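You operate a simulated robot arm through the tools that you are given. There is no shell and no other tool. Be economical: measure what you need, move in short steps, check, and stop when the job is done.

The job below is to be done with a simulated two-armed robot. You get a single attempt, and the scene is never put back.

JOB
Fetch the green cap from the top of the grey workbench and set it on top of the blue spool. Stack the green jar marked "D" from the top of the grey workbench on top of the green jar marked "C". Fetch the yellow filter from the top of the grey workbench and set it on top of the carton there. Take the orange torch on the top of the grey workbench and put it away on the top of the gear bench. Take the yellow torch on the top of the grey workbench and put it away on the top of the gear bench. Open the desk drawer, put the white tape roll on the top of the grey workbench away in the inside of the desk drawer, then shut the drawer. Any order will do.

It is judged by the outcome, as a careful person would: the job done as asked, and still so three seconds after it is handed in. It fails if anything else is knocked over, pushed out of place, dropped, spilled or broken. Lids that push on must go on centred and level and be pressed home; caps that screw on are set level and turned clockwise until they are tight.

ROBOT AND FRAMES
Two 7-joint arms with two-finger parallel grippers on one trunk, on a base that drives. Base frame: it is fixed to the floor where the robot stands at the start and does not move with it; the origin is under the middle of the robot, x ahead of it, y to its left, z up. Readings come in mm, rad, newtons and seconds.
The left shoulder is at the start at [50, 177, 1204], the right one opposite. With the tool pointing down near the work surface each hand reaches from about 200 to 700 mm from the robot's upright axis, wherever it stands, measured 20 degrees to its own side. Places, roughly: blue spool (7x7x5 cm) [800, 600, 900]; carton [750, 1500, 1000]; desk drawer [3700, 600, 800]; green cap (4x4x4 cm) [500, 200, 900]; green jar [750, 750, 1000]; inside of the desk drawer [3800, 600, 800]; orange torch [500, 1500, 1000]; top of the gear bench [100, -1600, 900]; white tape roll (6x6x2 cm) [1000, 2200, 900]; yellow filter (7x7x5 cm) [600, 1000, 900]; yellow torch [1000, 2000, 1000]. Payload 3.43 kg a hand.
Tool frame (each hand has its own): the origin (TCP) lies between the finger pads and is the grasp point; the fingertips stand 34 mm ahead of it; z points along the fingers, y is the line along which they close. The gripper opens to 128 mm. The fingers are 24 mm wide and 12 mm thick; the gripper's body (48 by 130 mm) begins 96 mm behind the TCP.
Orientation is that of the tool frame in the base frame, as [roll, pitch, yaw] about the fixed x, y, z axes, in that order (R = Rz(yaw) Ry(pitch) Rx(roll)). With the fingers straight down and closing along the base's y, the tool's x points along the base's -x, its y along +y and its z along -z.

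CONTROLS
- The arms move only by the tool drive_tool. It takes "left_series", "right_series" or both (then of equal length, played together; a hand with none holds still); each is a list of rows, each an object (a shift or turn left out is 0, a gripper value left out holds the last) with "linear": the shift along the base's x, y, z in cm, a list of three; "angular": the turn, a rotation vector about the base's x, y, z in rad, a list of three; "jaw": the finger opening in cm, from 0 to 12.8. In form: [{"linear": [tx, ty, tz], "angular": [wx, wy, wz], "jaw": jaw}, ...]. A call has 1 to 10 rows; each row is the pose to reach, as a shift and turn from the pose commanded when the call began. A row lasts 0.2 s, in which the tool goes at most 50 mm and 0.15 rad; a call with a longer step from one row to the next is refused whole, and so is a gripper value outside its range. A pose out of reach is approached as far as the arm can. The call stops where the force on the tool passes 40 N (or 10 N more than at its start, if that is more) or the arm is blocked; 0.2 s more then pass. Each finger travels about 108 mm/s and halts on what it meets, pressing with about 32 N; the grip force reading is that of the motor and also rises with nothing between the fingers. The clock runs only during rows and for 0.2 s after the last one: add rows that repeat a pose to give the fingers time. It gives the time, the measured TCP pose, the force on the tool (base axes), the opening and the grip force at its end, in the units of the frame above (readings bear some noise), with the torque about the TCP (base axes, N m) and any sound that the robot's microphone picked up, and new pictures: "pictures" is both (left out), scene, wrist or none (wrist: the cameras of the hands that moved).
- Cameras (640 x 400 px; columns grow to the right, rows downward): "scene" is now at [146.1, 43.1, 1365.6]; the picture's right is [0.49, -0.87, 0.00], its down [-0.50, -0.28, -0.82] and it looks along [0.71, 0.40, -0.58] (base axes); focal length 262 px, centre (320, 200). "left" rides on the left gripper at [76, 11, -160] in its tool frame; the picture's right is [-0.15, 0.99, 0.00], its down [-0.88, -0.13, -0.46] and it looks along [-0.45, -0.07, 0.89] (tool axes); focal length 234 px, centre (320, 200). "right" rides on the right gripper at [76, -11, -160] in its tool frame; the picture's right is [0.15, 0.99, 0.00], its down [-0.88, 0.13, -0.46] and it looks along [-0.45, 0.07, 0.89] (tool axes); focal length 234 px, centre (320, 200). There is no depth. A picture from a camera that has moved, and an enlarged one, comes with that camera's place and axes in the base frame and with its lens.
- raise_lower(by): slides the trunk up (or, below 0, down) by that many mm; the arms and the scene camera ride with it, the base frame stays. It gives what a move gives, with no picture.
- steer(legs): drives the robot by 1 to 6 legs, each [ahead, turn to the left] in mm and rad, along the robot's own axes; the way and the turn of a leg run together, so that a leg with both is an arc; at most 1500 mm and 3.142 rad a leg. The arms and the cameras ride along, it lands a little off, and it stops where it bumps. It gives what a move gives, and a new picture of the scene camera.
- pan_tilt(pan, tilt): turns the head with the scene camera to pan (to the left, within 1.396 rad either way) and tilt (down, from -0.506 to 1.204), counted from straight ahead of the robot. It gives what a move gives, and a new picture of the scene camera.
- close_up(camera, box): a new picture of the part [left, top, right, bottom] of that camera's present view, enlarged. The clock stands still meanwhile.
- sign_off(): hands the job in; it is judged then, once.

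Work in short steps. Places have to be worked out from the pictures, the camera data and where the tool is seen: move nearer, look again, correct. Check each grasp and each placing, and mend what went wrong. You have 207 turns and 260 pictures in all, those below and enlarged ones among them. Open the grippers and draw the arms clear of the work before you hand the job in, unless the task says otherwise; then end with one line.

The tools are called after "Request:" by a JSON object that holds its "op" and its "data". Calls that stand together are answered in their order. drive_tool: Moves the arms, as the interface text tells. Its arguments: {"type":"object","properties":{"left_series":{"type":"array"},"right_series":{"type":"array"},"pictures":{"type":"string","enum":["both","scene","wrist","none"]}},"required":[]} The other tools are called the same way: raise_lower (by) slides the trunk up or down; steer (legs) drives the base; pan_tilt (pan, tilt) turns the head that bears the scene camera; close_up (camera, box) takes an enlarged picture of a part of a camera's view; sign_off () hands the job in.

At the start:

```text
time_s: 0.0
left_ee_pos: [290.8, 331.3, 1163.0]
left_orientation: [-3.141, 0.0, 3.141]
left_wrist_force: [0.7, -0.3, 0.2]
left_moment: [0.02, -0.01, 0.02]
left_opening: 127.9
left_grasp_force: 0.0
right_ee_pos: [440.0, 10.0, 1075.1]
right_orientation: [3.14, 0.001, -3.141]
right_wrist_force: [-0.2, 0.2, -0.1]
right_moment: [0.0, -0.01, -0.01]
right_opening: 128.4
right_grasp_force: 0.1
trunk travel left (down, up): [-375.0, 26.0]
robot x, y, heading: [2.1, 3.0, -0.004]
head pan, tilt: [0.515, 0.618]
```

scene: 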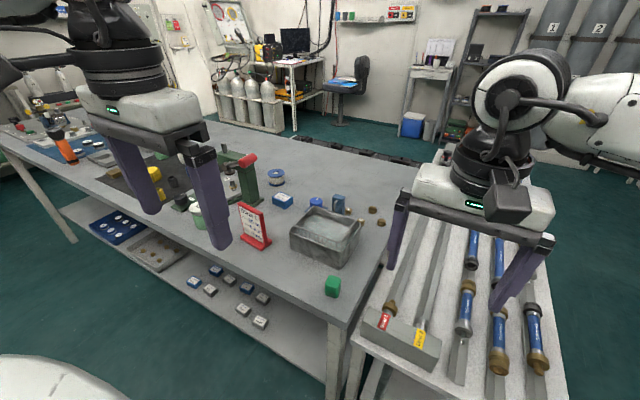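
right: 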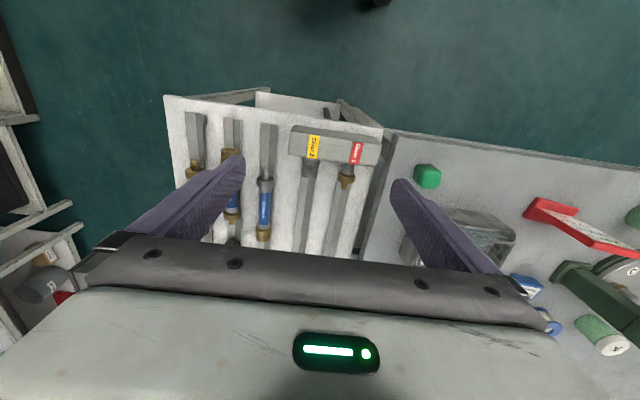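
left: 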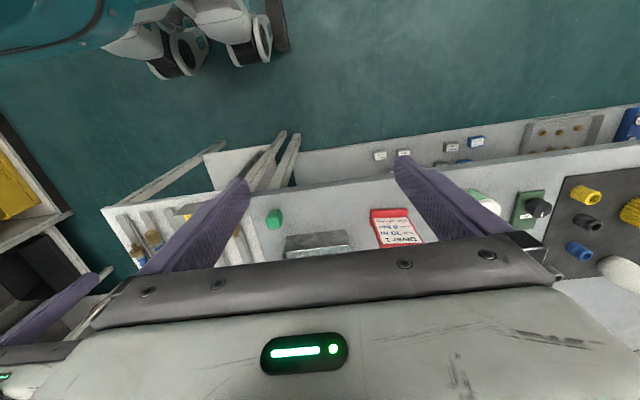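

I start by enlarging the scene to identify the objects on the workbench.

Request:
{"op": "close_up", "data": {"camera": "scene", "box": [160, 130, 400, 310]}}

Request:
{"op": "close_up", "data": {"camera": "scene", "box": [0, 70, 240, 220]}}

```text
2.22 times, centred on (280, 220) of scene
camera zoom: at [146.1, 43.1, 1365.6], right [0.49, -0.87, 0.0], down [-0.5, -0.28, -0.82], along [0.71, 0.4, -0.58], focal length 582 px, centre (409, 156)
```

zoom: 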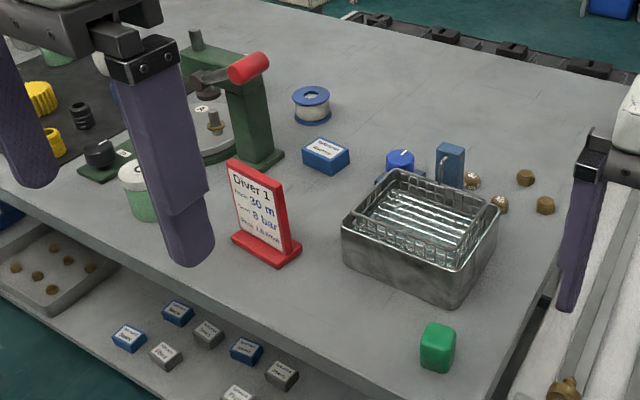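

```text
2.67 times, centred on (120, 145) of scene
camera zoom: at [146.1, 43.1, 1365.6], right [0.49, -0.87, 0.0], down [-0.5, -0.28, -0.82], along [0.71, 0.4, -0.58], focal length 698 px, centre (853, 347)
```

zoom: 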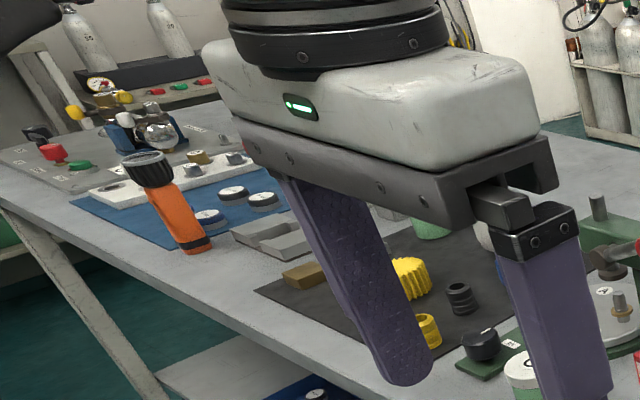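

The green cap looks to be at about (471,196), with the left hand nearest. I move the right arm aside and hover the left hand above the cap.

Request:
{"op": "drive_tool", "data": {"left_series": [{"linear": [3, -2.2, 0]}, {"linear": [6.5, -5, -2]}, {"linear": [10, -7.5, -4]}, {"linear": [13.5, -10, -7]}, {"linear": [16, -12, -10]}, {"linear": [18, -13.5, -13], "jaw": 8}], "right_series": [{"linear": [-3, -3, 1]}, {"linear": [-6, -6, 2]}, {"linear": [-9, -9, 4]}, {"linear": [-12, -12, 6]}, {"linear": [-15, -15, 8]}, {"linear": [-17, -18, 10]}]}}

```text
refused: row 4 steps farther than a row can; nothing moved
```

The fourth step was too long, so I use finer rows.

Request:
{"op": "drive_tool", "data": {"left_series": [{"linear": [3, -2.2, 0]}, {"linear": [6, -4.5, -2]}, {"linear": [9, -6.8, -4]}, {"linear": [12, -9, -6]}, {"linear": [15, -11.2, -8]}, {"linear": [17, -12.5, -10.5]}, {"linear": [18, -13.5, -13], "jaw": 8}], "right_series": [{"linear": [-3, -3, 1]}, {"linear": [-6, -6, 2]}, {"linear": [-9, -9, 4]}, {"linear": [-12, -12, 6]}, {"linear": [-15, -15, 8]}, {"linear": [-17, -18, 10]}, {"linear": [-17, -18, 10]}]}}

```text
time_s: 1.6
left_ee_pos: [470.8, 195.8, 1036.0]
left_orientation: [3.141, 0.0, -3.141]
left_wrist_force: [0.6, -0.6, 0.4]
left_moment: [0.0, -0.04, 0.01]
left_opening: 80.1
left_grasp_force: 0.0
right_ee_pos: [269.6, -168.8, 1173.9]
right_orientation: [-3.141, -0.001, -3.141]
right_wrist_force: [-0.1, -0.2, -0.6]
right_moment: [0.0, 0.06, 0.01]
right_opening: 128.2
right_grasp_force: 0.0
trunk travel left (down, up): [-375.0, 26.0]
robot x, y, heading: [1.6, -1.9, -0.003]
head pan, tilt: [0.515, 0.618]
camera scene: at [147.0, 43.4, 1365.4], right [0.49, -0.87, 0.0], down [-0.5, -0.28, -0.81], along [0.71, 0.4, -0.58], focal length 262 px, centre (320, 200)
camera right: at [192.4, -180.9, 1333.8], right [-0.15, 0.99, 0.0], down [0.88, 0.13, 0.46], along [0.45, 0.07, -0.89], focal length 234 px, centre (320, 200)
camera left: at [393.3, 205.9, 1196.3], right [0.15, 0.99, 0.0], down [0.88, -0.13, 0.46], along [0.45, -0.07, -0.89], focal length 234 px, centre (320, 200)
```

scene: 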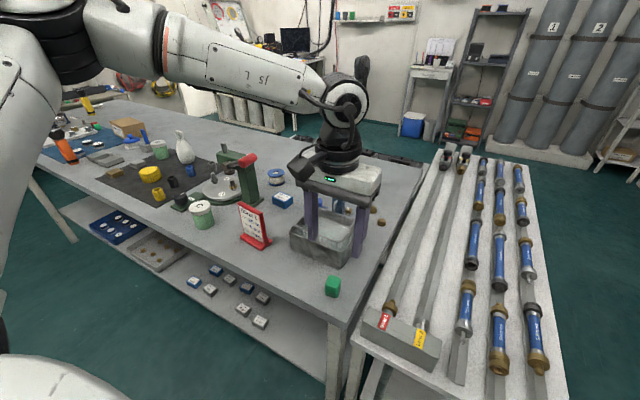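
right: 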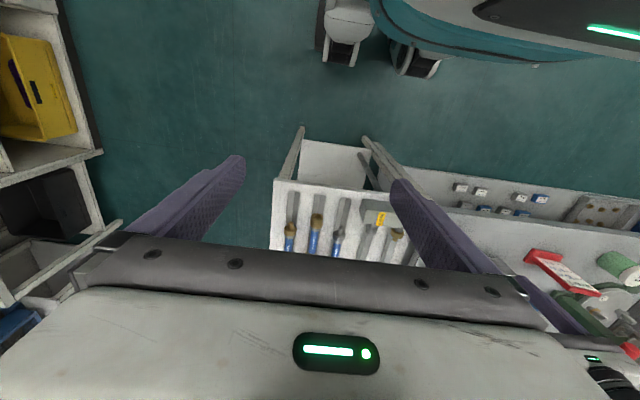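
left: 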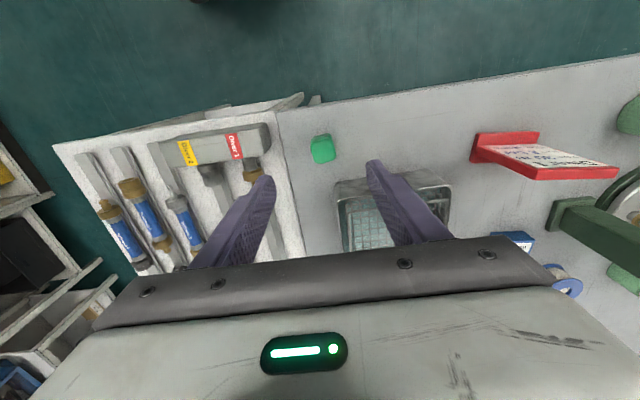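

Triangulating from both views puts the cap centre at about (481,196,867). I descend to 915 and check.

Request:
{"op": "drive_tool", "data": {"left_series": [{"linear": [1, 0, -4]}, {"linear": [1, 0, -8]}, {"linear": [1, 0, -12]}], "pictures": "wrist"}}

```text
time_s: 2.4
left_ee_pos: [476.5, 199.2, 921.8]
left_orientation: [-3.14, 0.0, -3.14]
left_wrist_force: [-0.4, 0.5, 0.8]
left_moment: [0.03, 0.0, -0.03]
left_opening: 80.0
left_grasp_force: 0.1
left hand out of reach, approached as far as the arm can: row 3
right_ee_pos: [268.0, -169.6, 1172.6]
right_orientation: [-3.141, 0.0, -3.141]
right_wrist_force: [0.3, 0.5, -0.4]
right_moment: [0.03, 0.02, 0.0]
right_opening: 127.9
right_grasp_force: 0.1
trunk travel left (down, up): [-375.0, 26.0]
robot x, y, heading: [-2.1, -3.1, -0.002]
head pan, tilt: [0.515, 0.618]
camera left: at [398.8, 210.2, 1080.4], right [0.15, 0.99, 0.0], down [0.88, -0.13, 0.46], along [0.45, -0.07, -0.89], focal length 234 px, centre (320, 200)
```

left: 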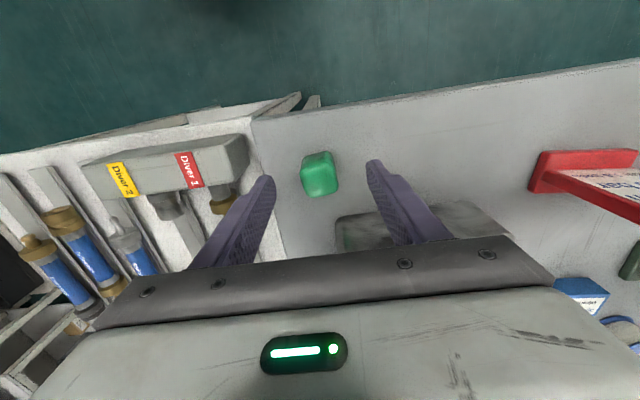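

The arm runs short low down, so the trunk must be lowered. I raise the left hand by 20 cm first, then drop the trunk by 200 mm.

Request:
{"op": "drive_tool", "data": {"left_series": [{"linear": [0, 0, 4]}, {"linear": [0, 0, 8]}, {"linear": [0, 0, 12]}, {"linear": [0, 0, 16]}, {"linear": [0, 0, 20]}], "right_series": [{"linear": [0, 0, 2]}, {"linear": [0, 0, 4]}, {"linear": [0, 0, 6]}, {"linear": [0, 0, 8]}, {"linear": [0, 0, 10]}], "pictures": "none"}}

Request:
{"op": "raise_lower", "data": {"by": -200}}

```text
time_s: 3.6
left_ee_pos: [476.1, 200.0, 1122.3]
left_orientation: [-3.141, -0.001, -3.141]
left_wrist_force: [0.0, -0.5, -0.8]
left_moment: [0.0, -0.01, -0.01]
left_opening: 80.1
left_grasp_force: 0.1
right_ee_pos: [272.1, -170.8, 1274.6]
right_orientation: [3.141, 0.003, -3.14]
right_wrist_force: [0.1, 1.0, 0.5]
right_moment: [0.02, -0.03, -0.01]
right_opening: 127.9
right_grasp_force: 0.1
trunk travel left (down, up): [-375.0, 26.0]
robot x, y, heading: [0.3, 1.2, 0.003]
head pan, tilt: [0.515, 0.618]
```

```text
time_s: 5.8
left_ee_pos: [475.5, 199.2, 921.3]
left_orientation: [3.142, -0.001, 3.141]
left_wrist_force: [0.5, 0.1, -0.1]
left_moment: [-0.01, -0.03, -0.01]
left_opening: 80.0
left_grasp_force: 0.0
right_ee_pos: [273.9, -170.1, 1074.3]
right_orientation: [3.139, -0.001, -3.141]
right_wrist_force: [-0.6, -0.7, -1.2]
right_moment: [0.01, -0.01, 0.0]
right_opening: 127.8
right_grasp_force: 0.2
trunk travel left (down, up): [-175.0, 226.0]
robot x, y, heading: [-2.2, -4.5, -0.0]
head pan, tilt: [0.515, 0.618]
```

Readings bob a few mm. The cap is at about (479,198), so I go down to TCP 890, close, and look.

Request:
{"op": "drive_tool", "data": {"left_series": [{"linear": [0.3, 0, -1.5]}, {"linear": [0.3, 0, -3.2]}, {"linear": [0.3, 0, -3.2], "jaw": 3}, {"linear": [0.3, 0, -3.2], "jaw": 3}, {"linear": [0.3, 0, -3.2], "jaw": 2}, {"linear": [0.3, 0, -3.2], "jaw": 2}], "pictures": "wrist"}}

```text
time_s: 7.2
left_ee_pos: [479.7, 200.2, 889.1]
left_orientation: [3.141, 0.0, 3.141]
left_wrist_force: [-0.1, 0.5, 0.0]
left_moment: [-0.03, 0.0, 0.01]
left_opening: 30.6
left_grasp_force: 32.6
right_ee_pos: [272.2, -169.4, 1075.1]
right_orientation: [3.14, -0.001, -3.141]
right_wrist_force: [-0.3, 0.3, -0.7]
right_moment: [0.03, -0.02, -0.02]
right_opening: 128.1
right_grasp_force: 0.1
trunk travel left (down, up): [-175.0, 226.0]
robot x, y, heading: [2.9, -0.0, 0.001]
head pan, tilt: [0.515, 0.618]
camera left: at [402.3, 210.6, 1048.7], right [0.15, 0.99, 0.0], down [0.88, -0.13, 0.46], along [0.45, -0.07, -0.89], focal length 234 px, centre (320, 200)
```

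left: 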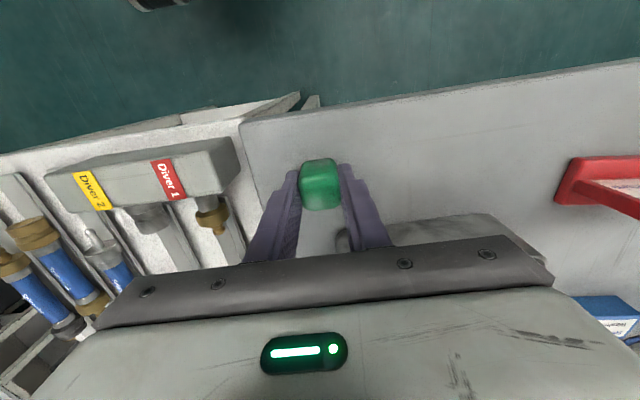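

The cap is gripped at 30.6 mm wide. I lift it clear and look.

Request:
{"op": "drive_tool", "data": {"left_series": [{"linear": [0, 0, 1], "jaw": 2}, {"linear": [-1, 1, 5]}, {"linear": [-2, 2, 9]}, {"linear": [-4, 4, 13]}, {"linear": [-6, 6, 17]}, {"linear": [-8, 8, 21]}], "pictures": "both"}}

```text
time_s: 8.6
left_ee_pos: [398.5, 280.0, 1101.0]
left_orientation: [3.141, 0.0, 3.141]
left_wrist_force: [-0.9, -0.2, 0.9]
left_moment: [0.02, 0.01, -0.02]
left_opening: 30.4
left_grasp_force: 31.9
right_ee_pos: [273.1, -169.8, 1074.1]
right_orientation: [3.14, -0.001, 3.141]
right_wrist_force: [-0.2, -0.1, -0.9]
right_moment: [0.02, 0.01, -0.01]
right_opening: 128.2
right_grasp_force: 0.0
trunk travel left (down, up): [-175.0, 226.0]
robot x, y, heading: [0.7, 1.2, -0.002]
head pan, tilt: [0.515, 0.618]
camera scene: at [145.8, 43.1, 1165.6], right [0.49, -0.87, 0.0], down [-0.5, -0.28, -0.82], along [0.71, 0.4, -0.58], focal length 262 px, centre (320, 200)
camera left: at [321.8, 290.2, 1262.3], right [0.15, 0.99, 0.0], down [0.88, -0.13, 0.46], along [0.45, -0.07, -0.89], focal length 234 px, centre (320, 200)
```

scene: 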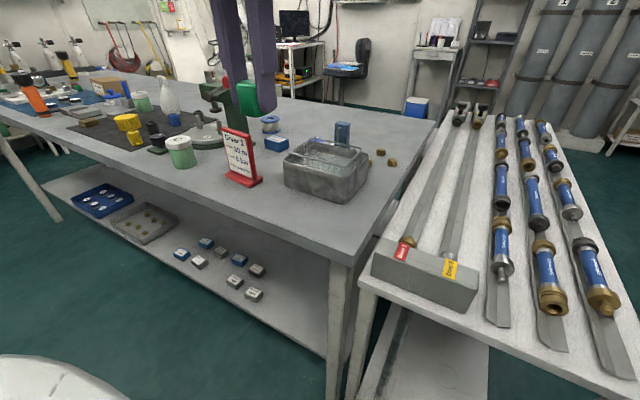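
left: 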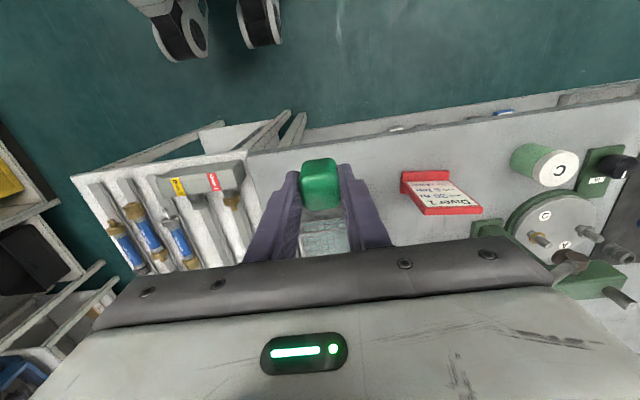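

The cap is held. Before driving in, I tilt the head down to see the base's own footprint relative to the bench front edge.

Request:
{"op": "pan_tilt", "data": {"pan": 0.3, "tilt": 1.2}}

```text
time_s: 9.6
left_ee_pos: [400.1, 279.4, 1102.0]
left_orientation: [-3.14, 0.0, -3.141]
left_wrist_force: [-0.2, -0.3, -0.1]
left_moment: [-0.02, 0.0, -0.02]
left_opening: 30.7
left_grasp_force: 32.3
right_ee_pos: [273.6, -169.2, 1074.3]
right_orientation: [3.141, -0.001, -3.142]
right_wrist_force: [-0.3, 0.4, 0.9]
right_moment: [0.02, 0.0, -0.01]
right_opening: 128.0
right_grasp_force: 0.1
trunk travel left (down, up): [-175.0, 226.0]
robot x, y, heading: [-2.4, 1.8, 0.001]
head pan, tilt: [0.3, 1.201]
camera scene: at [123.0, 16.5, 1122.5], right [0.3, -0.96, 0.0], down [-0.89, -0.28, -0.36], along [0.35, 0.11, -0.93], focal length 262 px, centre (320, 200)
```

scene: 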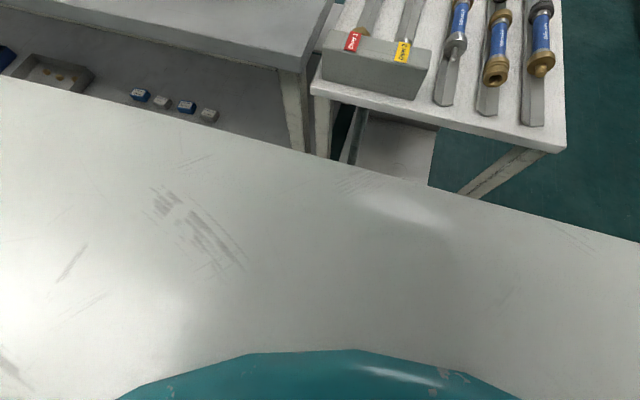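

The head sees only the robot's own chest deck, so I'll approach carefully. I turn left, drive about 350 mm along the bench, and turn back to face it.

Request:
{"op": "steer", "data": {"legs": [[0, 1.571], [370, 0], [0, -1.571]]}}

Request:
{"op": "pan_tilt", "data": {"pan": 0.35, "tilt": 0.75}}

```text
time_s: 19.5
left_ee_pos: [371.0, 676.3, 1101.5]
left_orientation: [-3.141, 0.001, -3.076]
left_wrist_force: [-1.0, 0.3, -0.5]
left_moment: [0.01, 0.01, -0.02]
left_opening: 30.8
left_grasp_force: 31.9
right_ee_pos: [274.2, 217.5, 1075.2]
right_orientation: [-3.14, 0.0, -3.077]
right_wrist_force: [0.6, 0.0, 0.0]
right_moment: [-0.01, 0.03, 0.01]
right_opening: 128.1
right_grasp_force: 0.1
trunk travel left (down, up): [-175.0, 226.0]
robot x, y, heading: [-14.4, 370.6, 0.063]
head pan, tilt: [0.3, 1.201]
camera scene: at [111.7, 394.1, 1122.4], right [0.36, -0.93, 0.0], down [-0.87, -0.33, -0.36], along [0.34, 0.13, -0.93], focal length 262 px, centre (320, 200)
```

scene: 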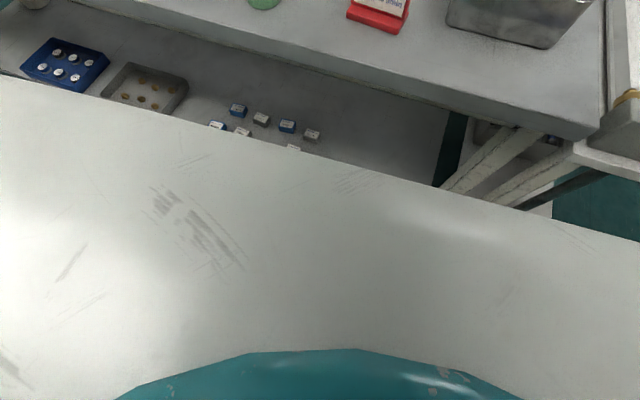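

```text
time_s: 20.4
left_ee_pos: [370.6, 674.3, 1102.6]
left_orientation: [-3.141, 0.0, -3.075]
left_wrist_force: [-0.2, 0.6, -0.3]
left_moment: [0.01, 0.04, -0.03]
left_opening: 30.6
left_grasp_force: 32.3
right_ee_pos: [272.7, 218.0, 1074.1]
right_orientation: [-3.14, 0.001, -3.077]
right_wrist_force: [-0.8, -1.4, 0.2]
right_moment: [-0.04, 0.03, 0.01]
right_opening: 128.0
right_grasp_force: 0.1
trunk travel left (down, up): [-175.0, 226.0]
robot x, y, heading: [-9.2, 372.0, 0.063]
head pan, tilt: [0.351, 0.75]
camera scene: at [135.3, 407.7, 1154.1], right [0.4, -0.91, 0.0], down [-0.62, -0.28, -0.73], along [0.67, 0.3, -0.68], focal length 262 px, centre (320, 200)
```

scene: 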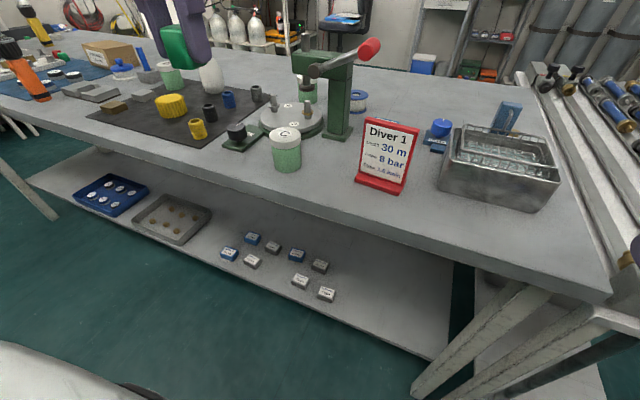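

I enlarge the middle area to find jars C and D and to see how the spool sits behind the press.

Request:
{"op": "close_up", "data": {"camera": "scene", "box": [220, 30, 400, 180]}}

Request:
{"op": "close_up", "data": {"camera": "scene", "box": [0, 20, 240, 170]}}

```text
2.67 times, centred on (310, 105) of scene
camera zoom: at [135.3, 407.7, 1154.1], right [0.4, -0.91, 0.0], down [-0.62, -0.28, -0.73], along [0.67, 0.3, -0.68], focal length 698 px, centre (347, 453)
```

zoom: 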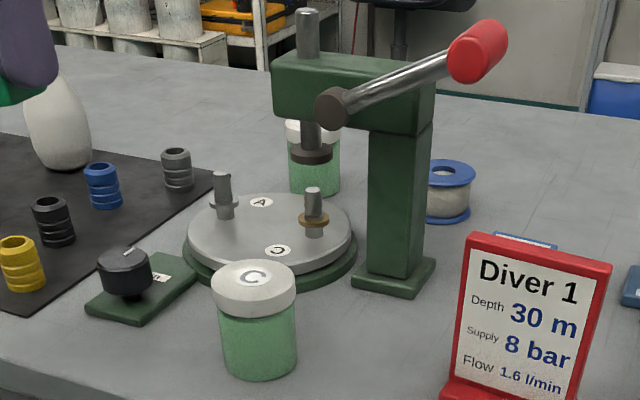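

```text
2.67 times, centred on (120, 95) of scene
camera zoom: at [135.3, 407.7, 1154.1], right [0.4, -0.91, 0.0], down [-0.62, -0.28, -0.73], along [0.67, 0.3, -0.68], focal length 698 px, centre (853, 480)
```

zoom: 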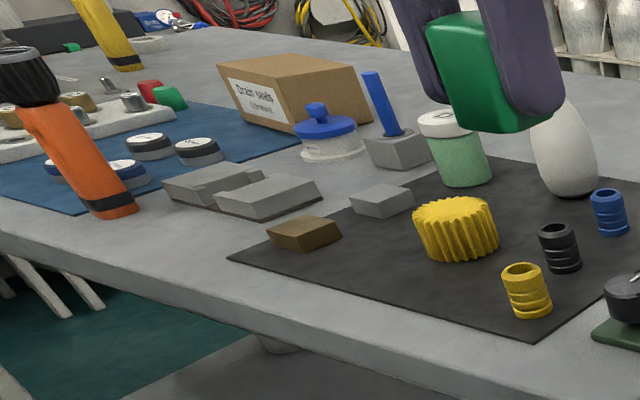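

Jar D is probably behind the press at (779,735), jar C is at (493,638), and the spool is at (803,596). I drive forward to bring the spool within reach, turning slightly right.

Request:
{"op": "steer", "data": {"legs": [[0, -0.08], [90, 0]]}}

```text
time_s: 22.0
left_ee_pos: [486.9, 641.2, 1101.5]
left_orientation: [3.141, 0.001, 3.13]
left_wrist_force: [0.2, -0.3, -0.1]
left_moment: [-0.01, 0.04, 0.02]
left_opening: 30.8
left_grasp_force: 32.1
right_ee_pos: [353.4, 194.4, 1074.9]
right_orientation: [-3.14, 0.001, 3.128]
right_wrist_force: [0.2, 0.4, 0.5]
right_moment: [-0.02, -0.01, -0.02]
right_opening: 128.2
right_grasp_force: 0.0
trunk travel left (down, up): [-175.0, 226.0]
robot x, y, heading: [82.8, 365.2, -0.012]
head pan, tilt: [0.351, 0.75]
camera scene: at [231.3, 394.8, 1154.0], right [0.33, -0.94, 0.0], down [-0.64, -0.23, -0.73], along [0.69, 0.24, -0.68], focal length 262 px, centre (320, 200)
```

scene: 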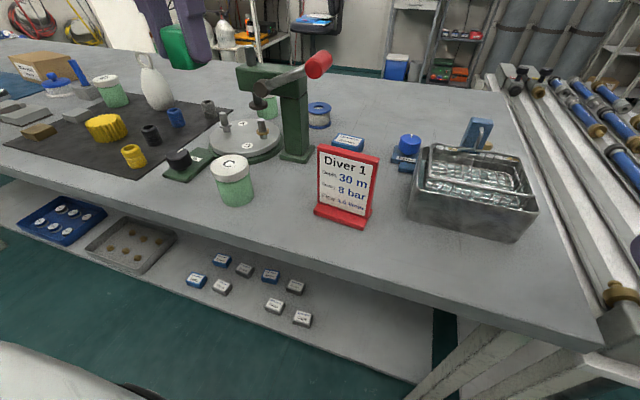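

There was no bump. I go another 60 mm ahead.

Request:
{"op": "steer", "data": {"legs": [[60, 0]]}}

Request:
{"op": "pan_tilt", "data": {"pan": 0.35, "tilt": 0.65}}

```text
time_s: 23.0
left_ee_pos: [547.1, 640.7, 1102.6]
left_orientation: [3.141, 0.001, 3.127]
left_wrist_force: [0.3, 0.7, -0.8]
left_moment: [-0.01, 0.02, -0.03]
left_opening: 30.6
left_grasp_force: 31.9
right_ee_pos: [413.3, 192.6, 1075.4]
right_orientation: [-3.14, 0.0, 3.126]
right_wrist_force: [0.2, -0.2, 0.3]
right_moment: [-0.02, 0.0, 0.01]
right_opening: 128.0
right_grasp_force: 0.0
trunk travel left (down, up): [-175.0, 226.0]
robot x, y, heading: [143.3, 370.0, -0.012]
head pan, tilt: [0.351, 0.75]
camera scene: at [291.5, 393.7, 1154.0], right [0.33, -0.94, 0.0], down [-0.64, -0.22, -0.73], along [0.69, 0.24, -0.68], focal length 262 px, centre (320, 200)
```

scene: 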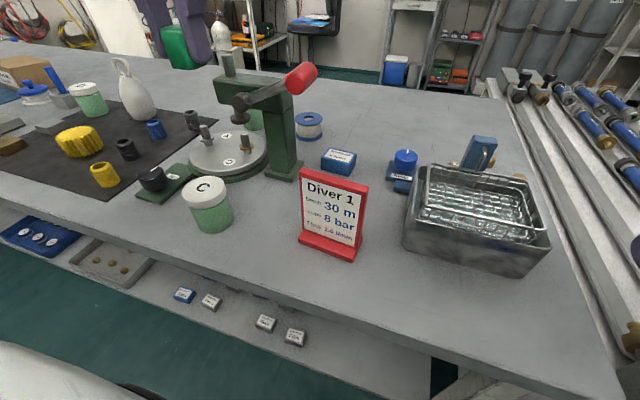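

```text
time_s: 23.7
left_ee_pos: [547.1, 640.1, 1101.9]
left_orientation: [-3.139, 0.0, 3.127]
left_wrist_force: [0.7, 0.0, -0.3]
left_moment: [-0.02, -0.01, 0.01]
left_opening: 30.5
left_grasp_force: 31.6
right_ee_pos: [414.0, 194.4, 1075.2]
right_orientation: [3.14, 0.0, 3.126]
right_wrist_force: [0.3, 0.1, 1.4]
right_moment: [-0.02, -0.01, 0.03]
right_opening: 127.8
right_grasp_force: 0.1
trunk travel left (down, up): [-175.0, 226.0]
robot x, y, heading: [144.1, 367.2, -0.02]
head pan, tilt: [0.351, 0.649]
camera scene: at [294.7, 395.0, 1162.7], right [0.33, -0.94, 0.0], down [-0.57, -0.2, -0.8], along [0.75, 0.26, -0.6], focal length 262 px, centre (320, 200)
```

scene: 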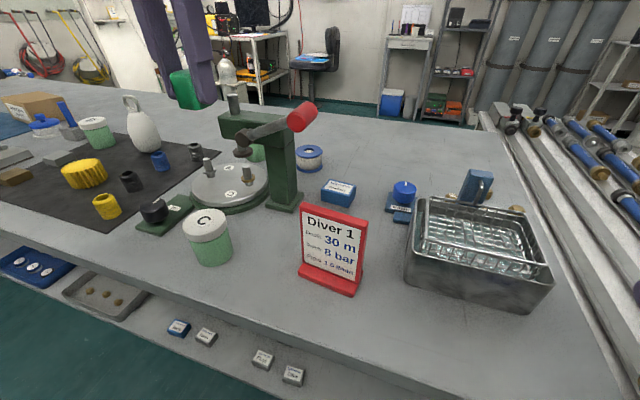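

The spool is at about (806,598). I raise the left hand and carry the cap over the press to hover above the spool.

Request:
{"op": "drive_tool", "data": {"left_series": [{"linear": [0, 0, 3]}, {"linear": [4, -0.5, 4]}, {"linear": [8, -1, 4]}, {"linear": [12, -1.7, 4]}, {"linear": [16, -2.5, 4]}, {"linear": [20, -3.2, 4]}, {"linear": [24, -4, 4]}, {"linear": [25.8, -4.3, 2]}, {"linear": [25.8, -4.3, 0]}]}}

```text
time_s: 25.7
left_ee_pos: [669.1, 649.9, 1053.7]
left_orientation: [-3.139, 0.012, 3.129]
left_wrist_force: [-6.7, 0.3, 16.5]
left_moment: [0.25, 0.44, 0.09]
left_opening: 30.5
left_grasp_force: 32.1
left hand out of reach, approached as far as the arm can: row 2, 3, 4, 5, 6, 7, 8, 9
right_ee_pos: [411.9, 192.4, 1075.1]
right_orientation: [3.139, 0.004, 3.127]
right_wrist_force: [-0.6, 0.4, -0.8]
right_moment: [0.0, -0.03, 0.0]
right_opening: 128.0
right_grasp_force: 0.1
trunk travel left (down, up): [-175.0, 226.0]
robot x, y, heading: [147.4, 366.5, -0.014]
head pan, tilt: [0.351, 0.649]
stopped in row 9 (left hand): the force on the tool passed its limit at 41 N (the readings are from after the stop); the commanded pose is now the measured one
camera scene: at [292.5, 394.4, 1163.0], right [0.33, -0.94, 0.0], down [-0.57, -0.2, -0.8], along [0.75, 0.26, -0.6], focal length 262 px, centre (320, 200)
camera left: at [591.5, 662.1, 1213.2], right [0.16, 0.99, 0.0], down [0.87, -0.14, 0.47], along [0.46, -0.08, -0.88], focal length 234 px, centre (320, 200)
```

scene: 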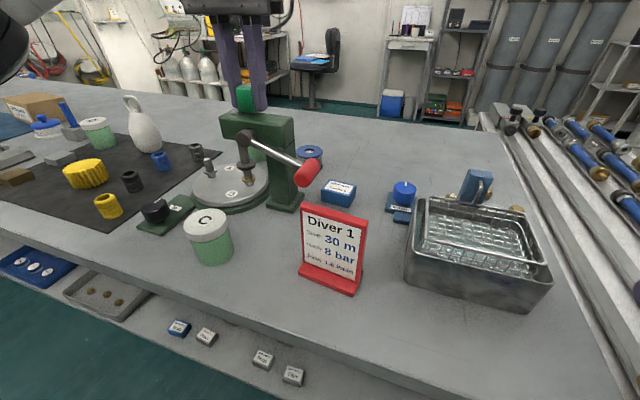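
left: 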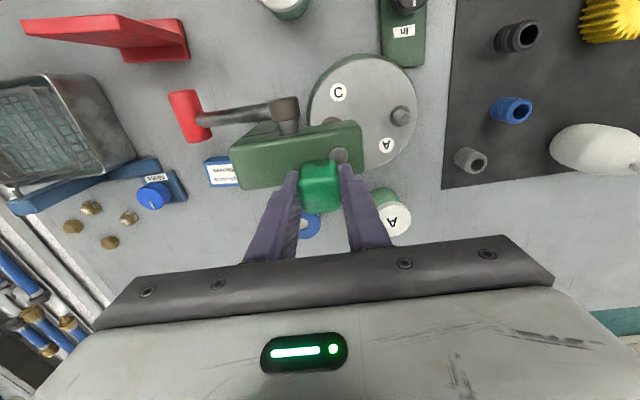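

The pose was out of reach at that height, so the hand came down on the press ram. The jar behind the press is marked "A". I lift straight up and back off, then look at the lever.

Request:
{"op": "drive_tool", "data": {"left_series": [{"linear": [0, 0, 2]}, {"linear": [-1, 0, 4]}, {"linear": [-4, 0, 6]}, {"linear": [-8, 0, 7]}, {"linear": [-12, 0, 7]}], "pictures": "scene"}}

Request:
{"op": "close_up", "data": {"camera": "scene", "box": [170, 80, 350, 230]}}

```text
time_s: 26.9
left_ee_pos: [550.4, 651.7, 1121.7]
left_orientation: [-3.139, 0.006, 3.13]
left_wrist_force: [0.2, 0.4, -0.1]
left_moment: [0.01, 0.0, 0.0]
left_opening: 30.4
left_grasp_force: 32.2
left hand out of reach, approached as far as the arm can: row 1, 2, 3
right_ee_pos: [412.7, 194.5, 1074.8]
right_orientation: [3.141, 0.002, 3.127]
right_wrist_force: [-0.2, 0.8, -0.6]
right_moment: [0.02, 0.01, 0.03]
right_opening: 128.1
right_grasp_force: 0.1
trunk travel left (down, up): [-175.0, 226.0]
robot x, y, heading: [142.7, 365.2, -0.01]
head pan, tilt: [0.351, 0.649]
camera scene: at [294.0, 395.4, 1162.8], right [0.33, -0.94, 0.0], down [-0.57, -0.2, -0.8], along [0.75, 0.26, -0.6], focal length 262 px, centre (320, 200)
```

scene: 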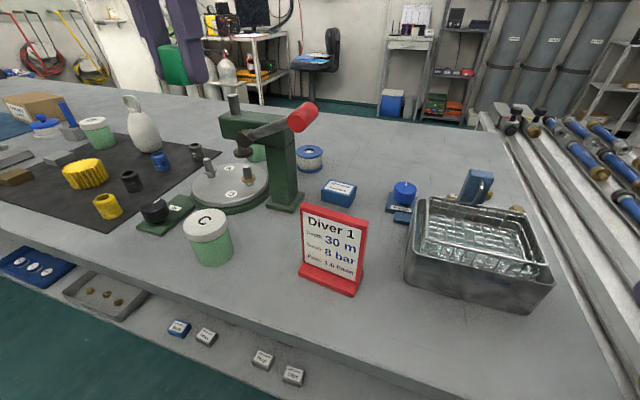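

```text
2.67 times, centred on (260, 155) of scene
camera zoom: at [294.0, 395.4, 1162.8], right [0.33, -0.94, 0.0], down [-0.57, -0.2, -0.8], along [0.75, 0.26, -0.6], focal length 698 px, centre (480, 320)
```

zoom: 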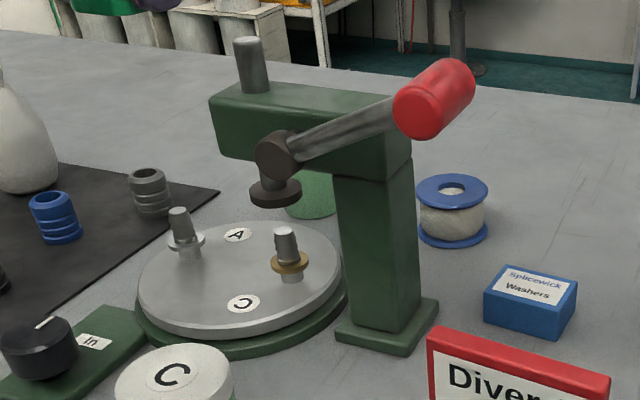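

The lever sprang back and nothing moved. I raise the trunk by 150 mm for better outward reach at this height and test again.

Request:
{"op": "raise_lower", "data": {"by": 150}}

Request:
{"op": "drive_tool", "data": {"left_series": [{"linear": [0, 0, -3]}, {"linear": [4, -0.8, -5]}, {"linear": [8, -1.6, -7]}, {"linear": [12, -2.4, -9]}, {"linear": [16, -3.2, -11]}, {"linear": [20, -4, -12]}], "pictures": "none"}}

```text
time_s: 28.6
left_ee_pos: [552.6, 650.5, 1271.8]
left_orientation: [-3.14, 0.008, 3.129]
left_wrist_force: [0.3, 0.0, 0.7]
left_moment: [-0.02, 0.0, 0.0]
left_opening: 30.6
left_grasp_force: 32.0
right_ee_pos: [413.9, 194.2, 1224.0]
right_orientation: [3.139, 0.001, 3.127]
right_wrist_force: [1.0, 0.4, -0.3]
right_moment: [-0.02, 0.0, -0.01]
right_opening: 128.0
right_grasp_force: 0.0
trunk travel left (down, up): [-325.0, 76.0]
robot x, y, heading: [138.7, 368.2, -0.013]
head pan, tilt: [0.351, 0.649]
```

```text
time_s: 30.0
left_ee_pos: [707.6, 638.7, 1123.3]
left_orientation: [-3.137, 0.005, 3.13]
left_wrist_force: [0.9, 0.7, -1.1]
left_moment: [-0.05, 0.07, -0.02]
left_opening: 30.7
left_grasp_force: 31.4
left hand out of reach, approached as far as the arm can: row 5, 6
right_ee_pos: [416.3, 194.4, 1224.0]
right_orientation: [-3.141, -0.002, 3.127]
right_wrist_force: [0.8, 0.9, -0.3]
right_moment: [-0.05, 0.09, 0.02]
right_opening: 128.0
right_grasp_force: 0.0
trunk travel left (down, up): [-325.0, 76.0]
robot x, y, heading: [143.7, 371.0, -0.013]
head pan, tilt: [0.351, 0.649]
```

The limit fits about 580 mm from shoulder to wrist. I pull the hand back and up, then turn the robot right by 0.35 rad and creep forward 25 mm, which brings the left shoulder closer to the spool.

Request:
{"op": "drive_tool", "data": {"left_series": [{"linear": [-4, 0, 2]}, {"linear": [-8, 0, 4]}, {"linear": [-12, 0, 6]}], "pictures": "none"}}

Request:
{"op": "steer", "data": {"legs": [[25, 0], [0, -0.35]]}}

Request:
{"op": "raise_lower", "data": {"by": 50}}

```text
time_s: 30.8
left_ee_pos: [586.1, 638.0, 1186.2]
left_orientation: [-3.14, 0.009, 3.129]
left_wrist_force: [0.8, -0.8, 0.6]
left_moment: [-0.01, 0.0, 0.0]
left_opening: 30.9
left_grasp_force: 32.2
right_ee_pos: [412.6, 193.8, 1224.7]
right_orientation: [3.141, 0.002, 3.128]
right_wrist_force: [0.4, 0.0, -0.4]
right_moment: [0.0, -0.02, 0.0]
right_opening: 127.7
right_grasp_force: 0.1
trunk travel left (down, up): [-325.0, 76.0]
robot x, y, heading: [145.9, 369.8, -0.018]
head pan, tilt: [0.351, 0.649]
```

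```text
time_s: 32.7
left_ee_pos: [679.3, 467.0, 1186.3]
left_orientation: [-3.138, 0.007, 2.777]
left_wrist_force: [-0.3, -0.2, -0.5]
left_moment: [0.04, -0.01, 0.03]
left_opening: 30.6
left_grasp_force: 32.4
right_ee_pos: [362.6, 110.9, 1224.1]
right_orientation: [3.14, 0.001, 2.779]
right_wrist_force: [0.0, 0.8, 0.2]
right_moment: [0.04, 0.03, 0.0]
right_opening: 128.2
right_grasp_force: 0.1
trunk travel left (down, up): [-325.0, 76.0]
robot x, y, heading: [166.2, 368.5, -0.363]
head pan, tilt: [0.351, 0.649]
camera scene: at [319.9, 340.5, 1312.8], right [-0.01, -1.0, 0.0], down [-0.6, 0.01, -0.8], along [0.8, -0.01, -0.6], focal length 262 px, centre (320, 200)
```

scene: 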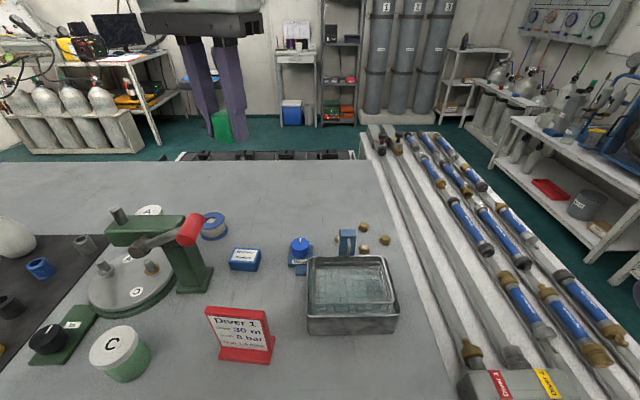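

```text
time_s: 33.7
left_ee_pos: [679.3, 467.5, 1236.6]
left_orientation: [-3.14, 0.009, 2.776]
left_wrist_force: [0.3, 0.2, -0.4]
left_moment: [-0.01, -0.05, -0.01]
left_opening: 30.3
left_grasp_force: 31.9
right_ee_pos: [362.1, 111.1, 1274.3]
right_orientation: [3.14, 0.001, 2.777]
right_wrist_force: [0.0, -0.8, -0.5]
right_moment: [0.02, -0.02, 0.02]
right_opening: 128.1
right_grasp_force: 0.1
trunk travel left (down, up): [-375.0, 26.0]
robot x, y, heading: [171.4, 368.7, -0.364]
head pan, tilt: [0.351, 0.649]
```

From the new view the spool stands at about (803,599). I move the cap over it at TCP 1080.

Request:
{"op": "drive_tool", "data": {"left_series": [{"linear": [3.5, 2, -2]}, {"linear": [7, 4, -4]}, {"linear": [10, 6.5, -6]}, {"linear": [11.5, 9, -9]}, {"linear": [12, 11, -12.5]}, {"linear": [12.4, 13.1, -15.5]}]}}

```text
time_s: 35.1
left_ee_pos: [804.6, 601.4, 1079.1]
left_orientation: [-3.14, 0.01, 2.777]
left_wrist_force: [0.6, 0.3, 0.9]
left_moment: [-0.02, 0.0, 0.01]
left_opening: 30.7
left_grasp_force: 31.7
right_ee_pos: [363.6, 110.9, 1274.0]
right_orientation: [-3.14, 0.001, 2.777]
right_wrist_force: [0.3, -0.6, -0.2]
right_moment: [-0.06, 0.01, -0.03]
right_opening: 128.1
right_grasp_force: 0.0
trunk travel left (down, up): [-375.0, 26.0]
robot x, y, heading: [168.3, 368.4, -0.365]
head pan, tilt: [0.351, 0.649]
camera scene: at [320.6, 341.9, 1362.7], right [-0.01, -1.0, 0.0], down [-0.61, 0.01, -0.8], along [0.8, -0.01, -0.61], focal length 262 px, centre (320, 200)
camera left: at [735.1, 638.3, 1237.9], right [0.49, 0.87, 0.0], down [0.77, -0.43, 0.46], along [0.4, -0.23, -0.89], focal length 234 px, centre (320, 200)
```

scene: 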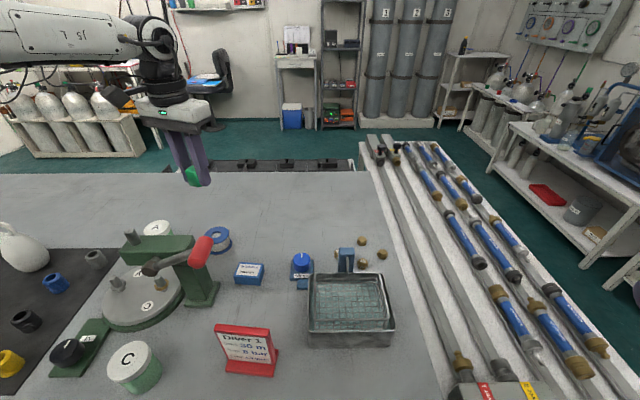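
left: 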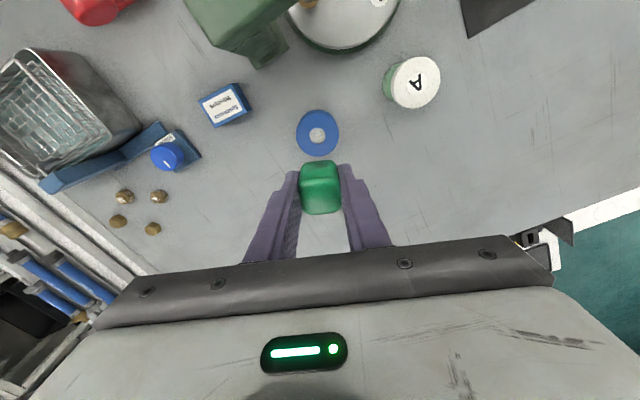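

The wrist view puts the spool at about (795,602). I shift by -9 mm in x and descend to 960.

Request:
{"op": "drive_tool", "data": {"left_series": [{"linear": [-0.9, 0.1, -4]}, {"linear": [-0.9, 0.1, -8]}, {"linear": [-0.9, 0.1, -11.5]}], "pictures": "wrist"}}

Request:
{"op": "close_up", "data": {"camera": "scene", "box": [140, 150, 300, 270]}}

```text
time_s: 35.9
left_ee_pos: [793.6, 596.5, 966.7]
left_orientation: [-3.137, 0.009, 2.777]
left_wrist_force: [0.0, 0.9, 0.9]
left_moment: [0.01, 0.03, -0.03]
left_opening: 30.8
left_grasp_force: 31.7
right_ee_pos: [361.9, 111.1, 1274.5]
right_orientation: [-3.14, 0.001, 2.777]
right_wrist_force: [-0.9, 0.3, 0.3]
right_moment: [0.0, -0.02, -0.03]
right_opening: 128.2
right_grasp_force: 0.1
trunk travel left (down, up): [-375.0, 26.0]
robot x, y, heading: [169.9, 367.0, -0.364]
head pan, tilt: [0.351, 0.649]
camera left: at [725.6, 635.0, 1125.9], right [0.49, 0.87, 0.0], down [0.77, -0.43, 0.46], along [0.4, -0.23, -0.89], focal length 234 px, centre (320, 200)
```

left: 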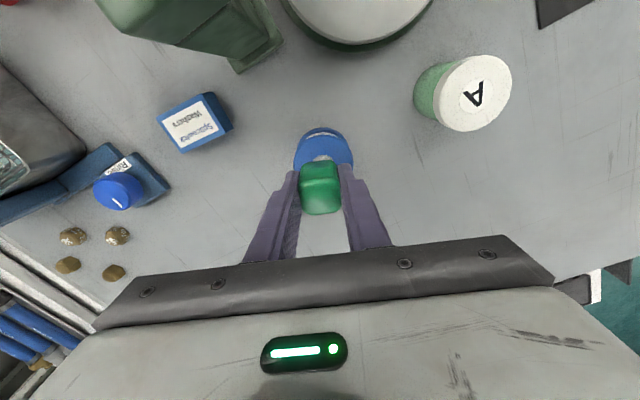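

```text
3.33 times, centred on (220, 210) of scene
camera zoom: at [320.5, 341.1, 1362.7], right [-0.01, -1.0, 0.0], down [-0.6, 0.01, -0.8], along [0.8, -0.01, -0.6], focal length 872 px, centre (653, 167)
```

zoom: 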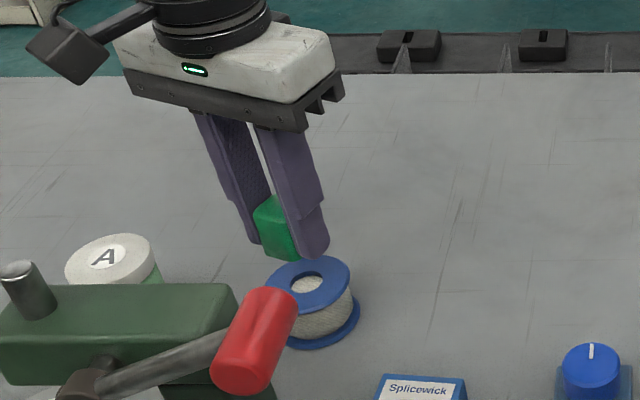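

The spool is about 4 mm towards image-up and 2 mm right of the TCP. I correct that and lower to near contact.

Request:
{"op": "drive_tool", "data": {"left_series": [{"linear": [-0.2, 0.4, -1]}, {"linear": [-0.2, 0.4, -2]}, {"linear": [-0.2, 0.4, -2.5]}], "pictures": "none"}}

Request:
{"op": "close_up", "data": {"camera": "scene", "box": [140, 150, 300, 270]}}

```text
time_s: 36.7
left_ee_pos: [792.7, 604.0, 940.9]
left_orientation: [-3.14, 0.008, 2.777]
left_wrist_force: [1.0, -0.4, -0.1]
left_moment: [-0.01, 0.03, 0.02]
left_opening: 30.7
left_grasp_force: 32.4
right_ee_pos: [362.9, 110.4, 1275.6]
right_orientation: [-3.14, 0.0, 2.777]
right_wrist_force: [0.9, 0.3, -0.1]
right_moment: [0.02, 0.05, 0.0]
right_opening: 127.9
right_grasp_force: 0.0
trunk travel left (down, up): [-375.0, 26.0]
robot x, y, heading: [172.2, 371.0, -0.362]
head pan, tilt: [0.351, 0.649]
```

```text
3.33 times, centred on (220, 210) of scene
camera zoom: at [320.1, 341.0, 1362.7], right [-0.01, -1.0, 0.0], down [-0.6, 0.01, -0.8], along [0.8, -0.01, -0.6], focal length 872 px, centre (653, 167)
```

zoom: 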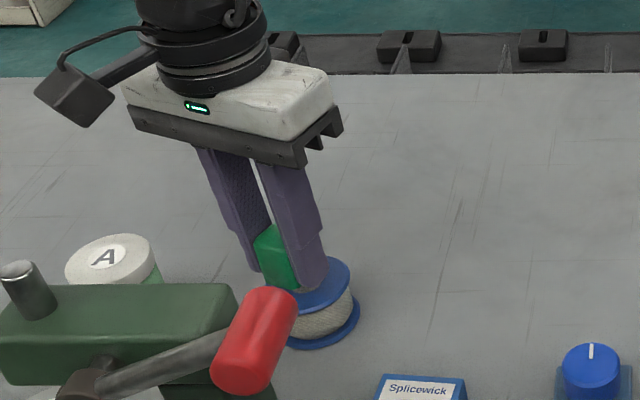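

It's nearly in contact. I lower in 3 mm steps, watching the force.

Request:
{"op": "drive_tool", "data": {"left_series": [{"linear": [0, 0, -0.3]}, {"linear": [0, 0, -0.6]}], "pictures": "wrist"}}

```text
time_s: 37.3
left_ee_pos: [792.7, 602.9, 935.9]
left_orientation: [-3.141, 0.008, 2.779]
left_wrist_force: [-0.4, 0.1, 0.3]
left_moment: [0.01, 0.0, 0.03]
left_opening: 30.6
left_grasp_force: 32.3
right_ee_pos: [362.3, 111.3, 1274.2]
right_orientation: [3.141, -0.001, 2.776]
right_wrist_force: [-0.3, 0.6, -0.1]
right_moment: [0.02, -0.02, 0.0]
right_opening: 127.8
right_grasp_force: 0.1
trunk travel left (down, up): [-375.0, 26.0]
robot x, y, heading: [169.4, 368.1, -0.364]
head pan, tilt: [0.351, 0.649]
camera left: at [724.3, 641.2, 1094.7], right [0.49, 0.87, 0.0], down [0.77, -0.43, 0.46], along [0.4, -0.23, -0.89], focal length 234 px, centre (320, 200)
```

left: 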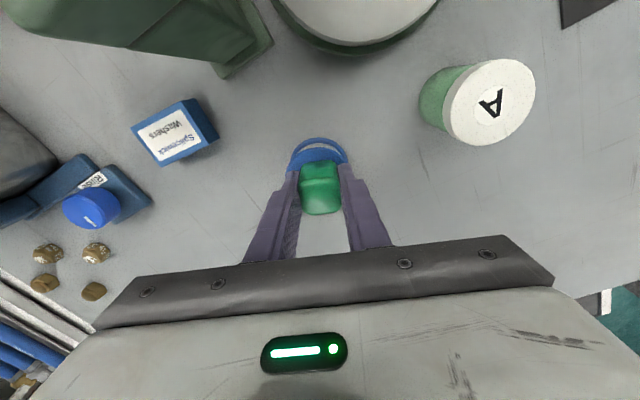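

It's centred with no contact yet, so I keep lowering.

Request:
{"op": "drive_tool", "data": {"left_series": [{"linear": [0, 0, -0.3]}, {"linear": [0, 0, -0.5]}, {"linear": [0, 0, -0.5]}], "pictures": "none"}}

```text
time_s: 38.1
left_ee_pos: [792.0, 601.5, 931.2]
left_orientation: [-3.139, 0.007, 2.777]
left_wrist_force: [1.0, 0.8, 0.2]
left_moment: [-0.04, -0.02, 0.01]
left_opening: 30.5
left_grasp_force: 32.1
right_ee_pos: [362.3, 111.3, 1274.3]
right_orientation: [-3.141, 0.0, 2.778]
right_wrist_force: [0.7, -0.9, -0.2]
right_moment: [-0.03, 0.03, 0.0]
right_opening: 128.0
right_grasp_force: 0.0
trunk travel left (down, up): [-375.0, 26.0]
robot x, y, heading: [170.9, 365.2, -0.365]
head pan, tilt: [0.351, 0.649]
```

Still no contact. I keep going in small steps.

Request:
{"op": "drive_tool", "data": {"left_series": [{"linear": [0, 0, -0.2]}, {"linear": [0, 0, -0.4]}, {"linear": [0, 0, -0.6]}], "pictures": "none"}}

Request:
{"op": "close_up", "data": {"camera": "scene", "box": [170, 180, 270, 255]}}

```text
time_s: 38.9
left_ee_pos: [793.3, 603.8, 926.4]
left_orientation: [-3.139, 0.01, 2.778]
left_wrist_force: [-1.3, 0.4, 6.4]
left_moment: [0.04, -0.07, 0.0]
left_opening: 30.5
left_grasp_force: 32.1
right_ee_pos: [362.9, 110.5, 1275.7]
right_orientation: [3.139, 0.003, 2.776]
right_wrist_force: [-0.7, 0.2, 0.1]
right_moment: [0.02, 0.01, 0.0]
right_opening: 127.8
right_grasp_force: 0.0
trunk travel left (down, up): [-375.0, 26.0]
robot x, y, heading: [166.2, 365.1, -0.365]
head pan, tilt: [0.351, 0.649]
```

```text
5.33 times, centred on (220, 218) of scene
camera zoom: at [319.3, 340.8, 1363.0], right [-0.01, -1.0, 0.0], down [-0.6, 0.01, -0.8], along [0.8, -0.01, -0.6], focal length 1396 px, centre (853, 107)
```

zoom: 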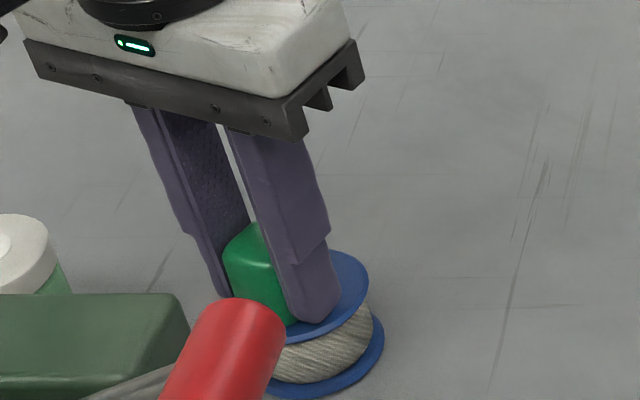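

Contact is at 6 N. I open gently, let it rest, and lift straight up.

Request:
{"op": "drive_tool", "data": {"left_series": [{"jaw": 3.5}, {"jaw": 5}, {"linear": [0, 0, 0.3], "jaw": 5.5}, {"linear": [0, 0, 3]}, {"linear": [0, 0, 7]}, {"linear": [0, 0, 11.5]}, {"linear": [0, 0, 16]}], "pictures": "wrist"}}

Request:
{"op": "close_up", "data": {"camera": "scene", "box": [170, 180, 270, 255]}}

```text
time_s: 40.5
left_ee_pos: [791.0, 603.3, 1083.3]
left_orientation: [-3.14, 0.007, 2.778]
left_wrist_force: [-0.1, -0.1, 0.4]
left_moment: [0.01, -0.01, 0.01]
left_opening: 55.1
left_grasp_force: 0.1
right_ee_pos: [361.5, 111.8, 1274.6]
right_orientation: [3.14, 0.0, 2.777]
right_wrist_force: [0.1, -0.1, -0.1]
right_moment: [0.0, -0.01, 0.04]
right_opening: 127.9
right_grasp_force: 0.2
trunk travel left (down, up): [-375.0, 26.0]
robot x, y, heading: [166.3, 369.4, -0.367]
head pan, tilt: [0.351, 0.649]
camera left: at [721.8, 641.6, 1242.1], right [0.49, 0.87, 0.0], down [0.77, -0.43, 0.46], along [0.4, -0.23, -0.89], focal length 234 px, centre (320, 200)
```

left: 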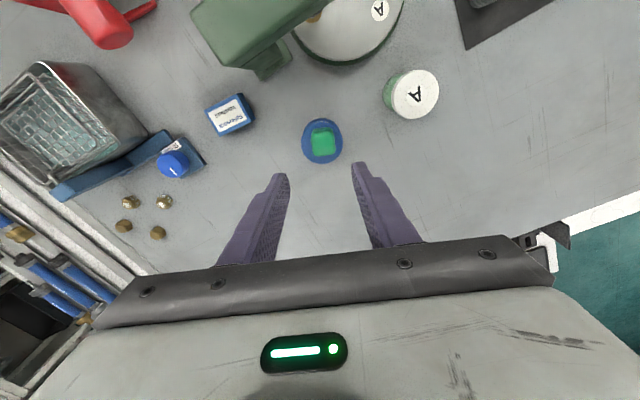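

```text
5.33 times, centred on (220, 218) of scene
camera zoom: at [319.7, 340.7, 1362.8], right [-0.01, -1.0, 0.0], down [-0.6, 0.01, -0.8], along [0.8, -0.01, -0.6], focal length 1396 px, centre (853, 107)
```

zoom: 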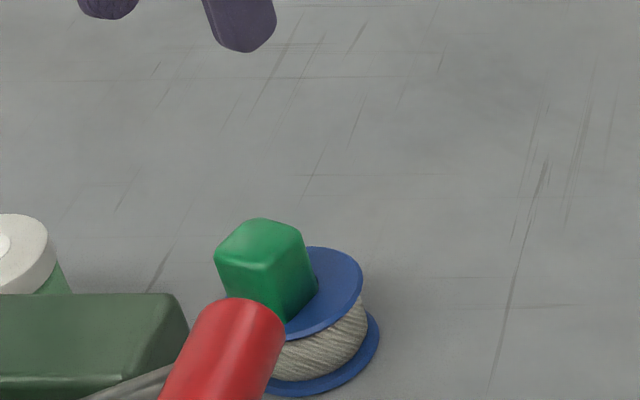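

The cap sits level and centred on the spool. I pull the left arm back, avoiding the press handle, and then reverse from the bench.

Request:
{"op": "drive_tool", "data": {"left_series": [{"linear": [0, -3, 2]}, {"linear": [-2, -7, 4]}, {"linear": [-5, -10.5, 6]}, {"linear": [-9, -12.5, 8]}, {"linear": [-13.5, -13, 10]}, {"linear": [-18, -13, 12]}, {"linear": [-22, -13, 13]}, {"linear": [-26, -13, 14]}], "pictures": "none"}}

Request:
{"op": "steer", "data": {"legs": [[-130, 0], [0, 1.93], [520, 0], [0, -1.571]]}}

```text
refused: row 3 steps farther than a row can; nothing moved
```

```text
time_s: 52.9
left_ee_pos: [583.9, 1349.5, 1081.6]
left_orientation: [-3.139, 0.009, 3.085]
left_wrist_force: [-0.3, 0.2, 0.4]
left_moment: [0.03, -0.02, 0.01]
left_opening: 55.2
left_grasp_force: 0.1
right_ee_pos: [323.7, 750.6, 1274.2]
right_orientation: [3.14, -0.001, 3.084]
right_wrist_force: [0.5, -1.4, -0.7]
right_moment: [-0.01, 0.02, 0.02]
right_opening: 128.0
right_grasp_force: 0.1
trunk travel left (down, up): [-375.0, 26.0]
robot x, y, heading: [60.6, 938.0, -0.059]
head pan, tilt: [0.351, 0.649]
camera scene: at [214.0, 956.8, 1362.7], right [0.29, -0.96, 0.0], down [-0.58, -0.17, -0.8], along [0.76, 0.23, -0.6], focal length 262 px, centre (320, 200)
```

scene: 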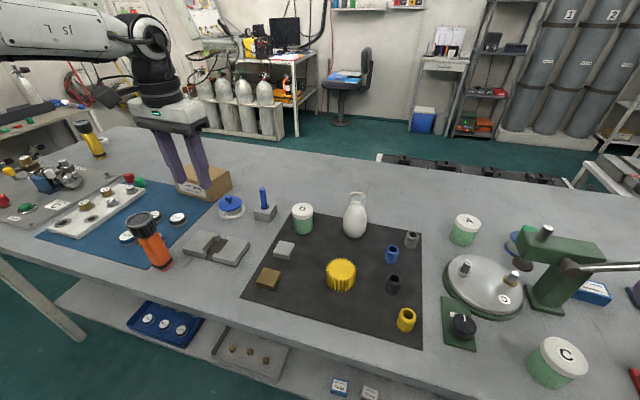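

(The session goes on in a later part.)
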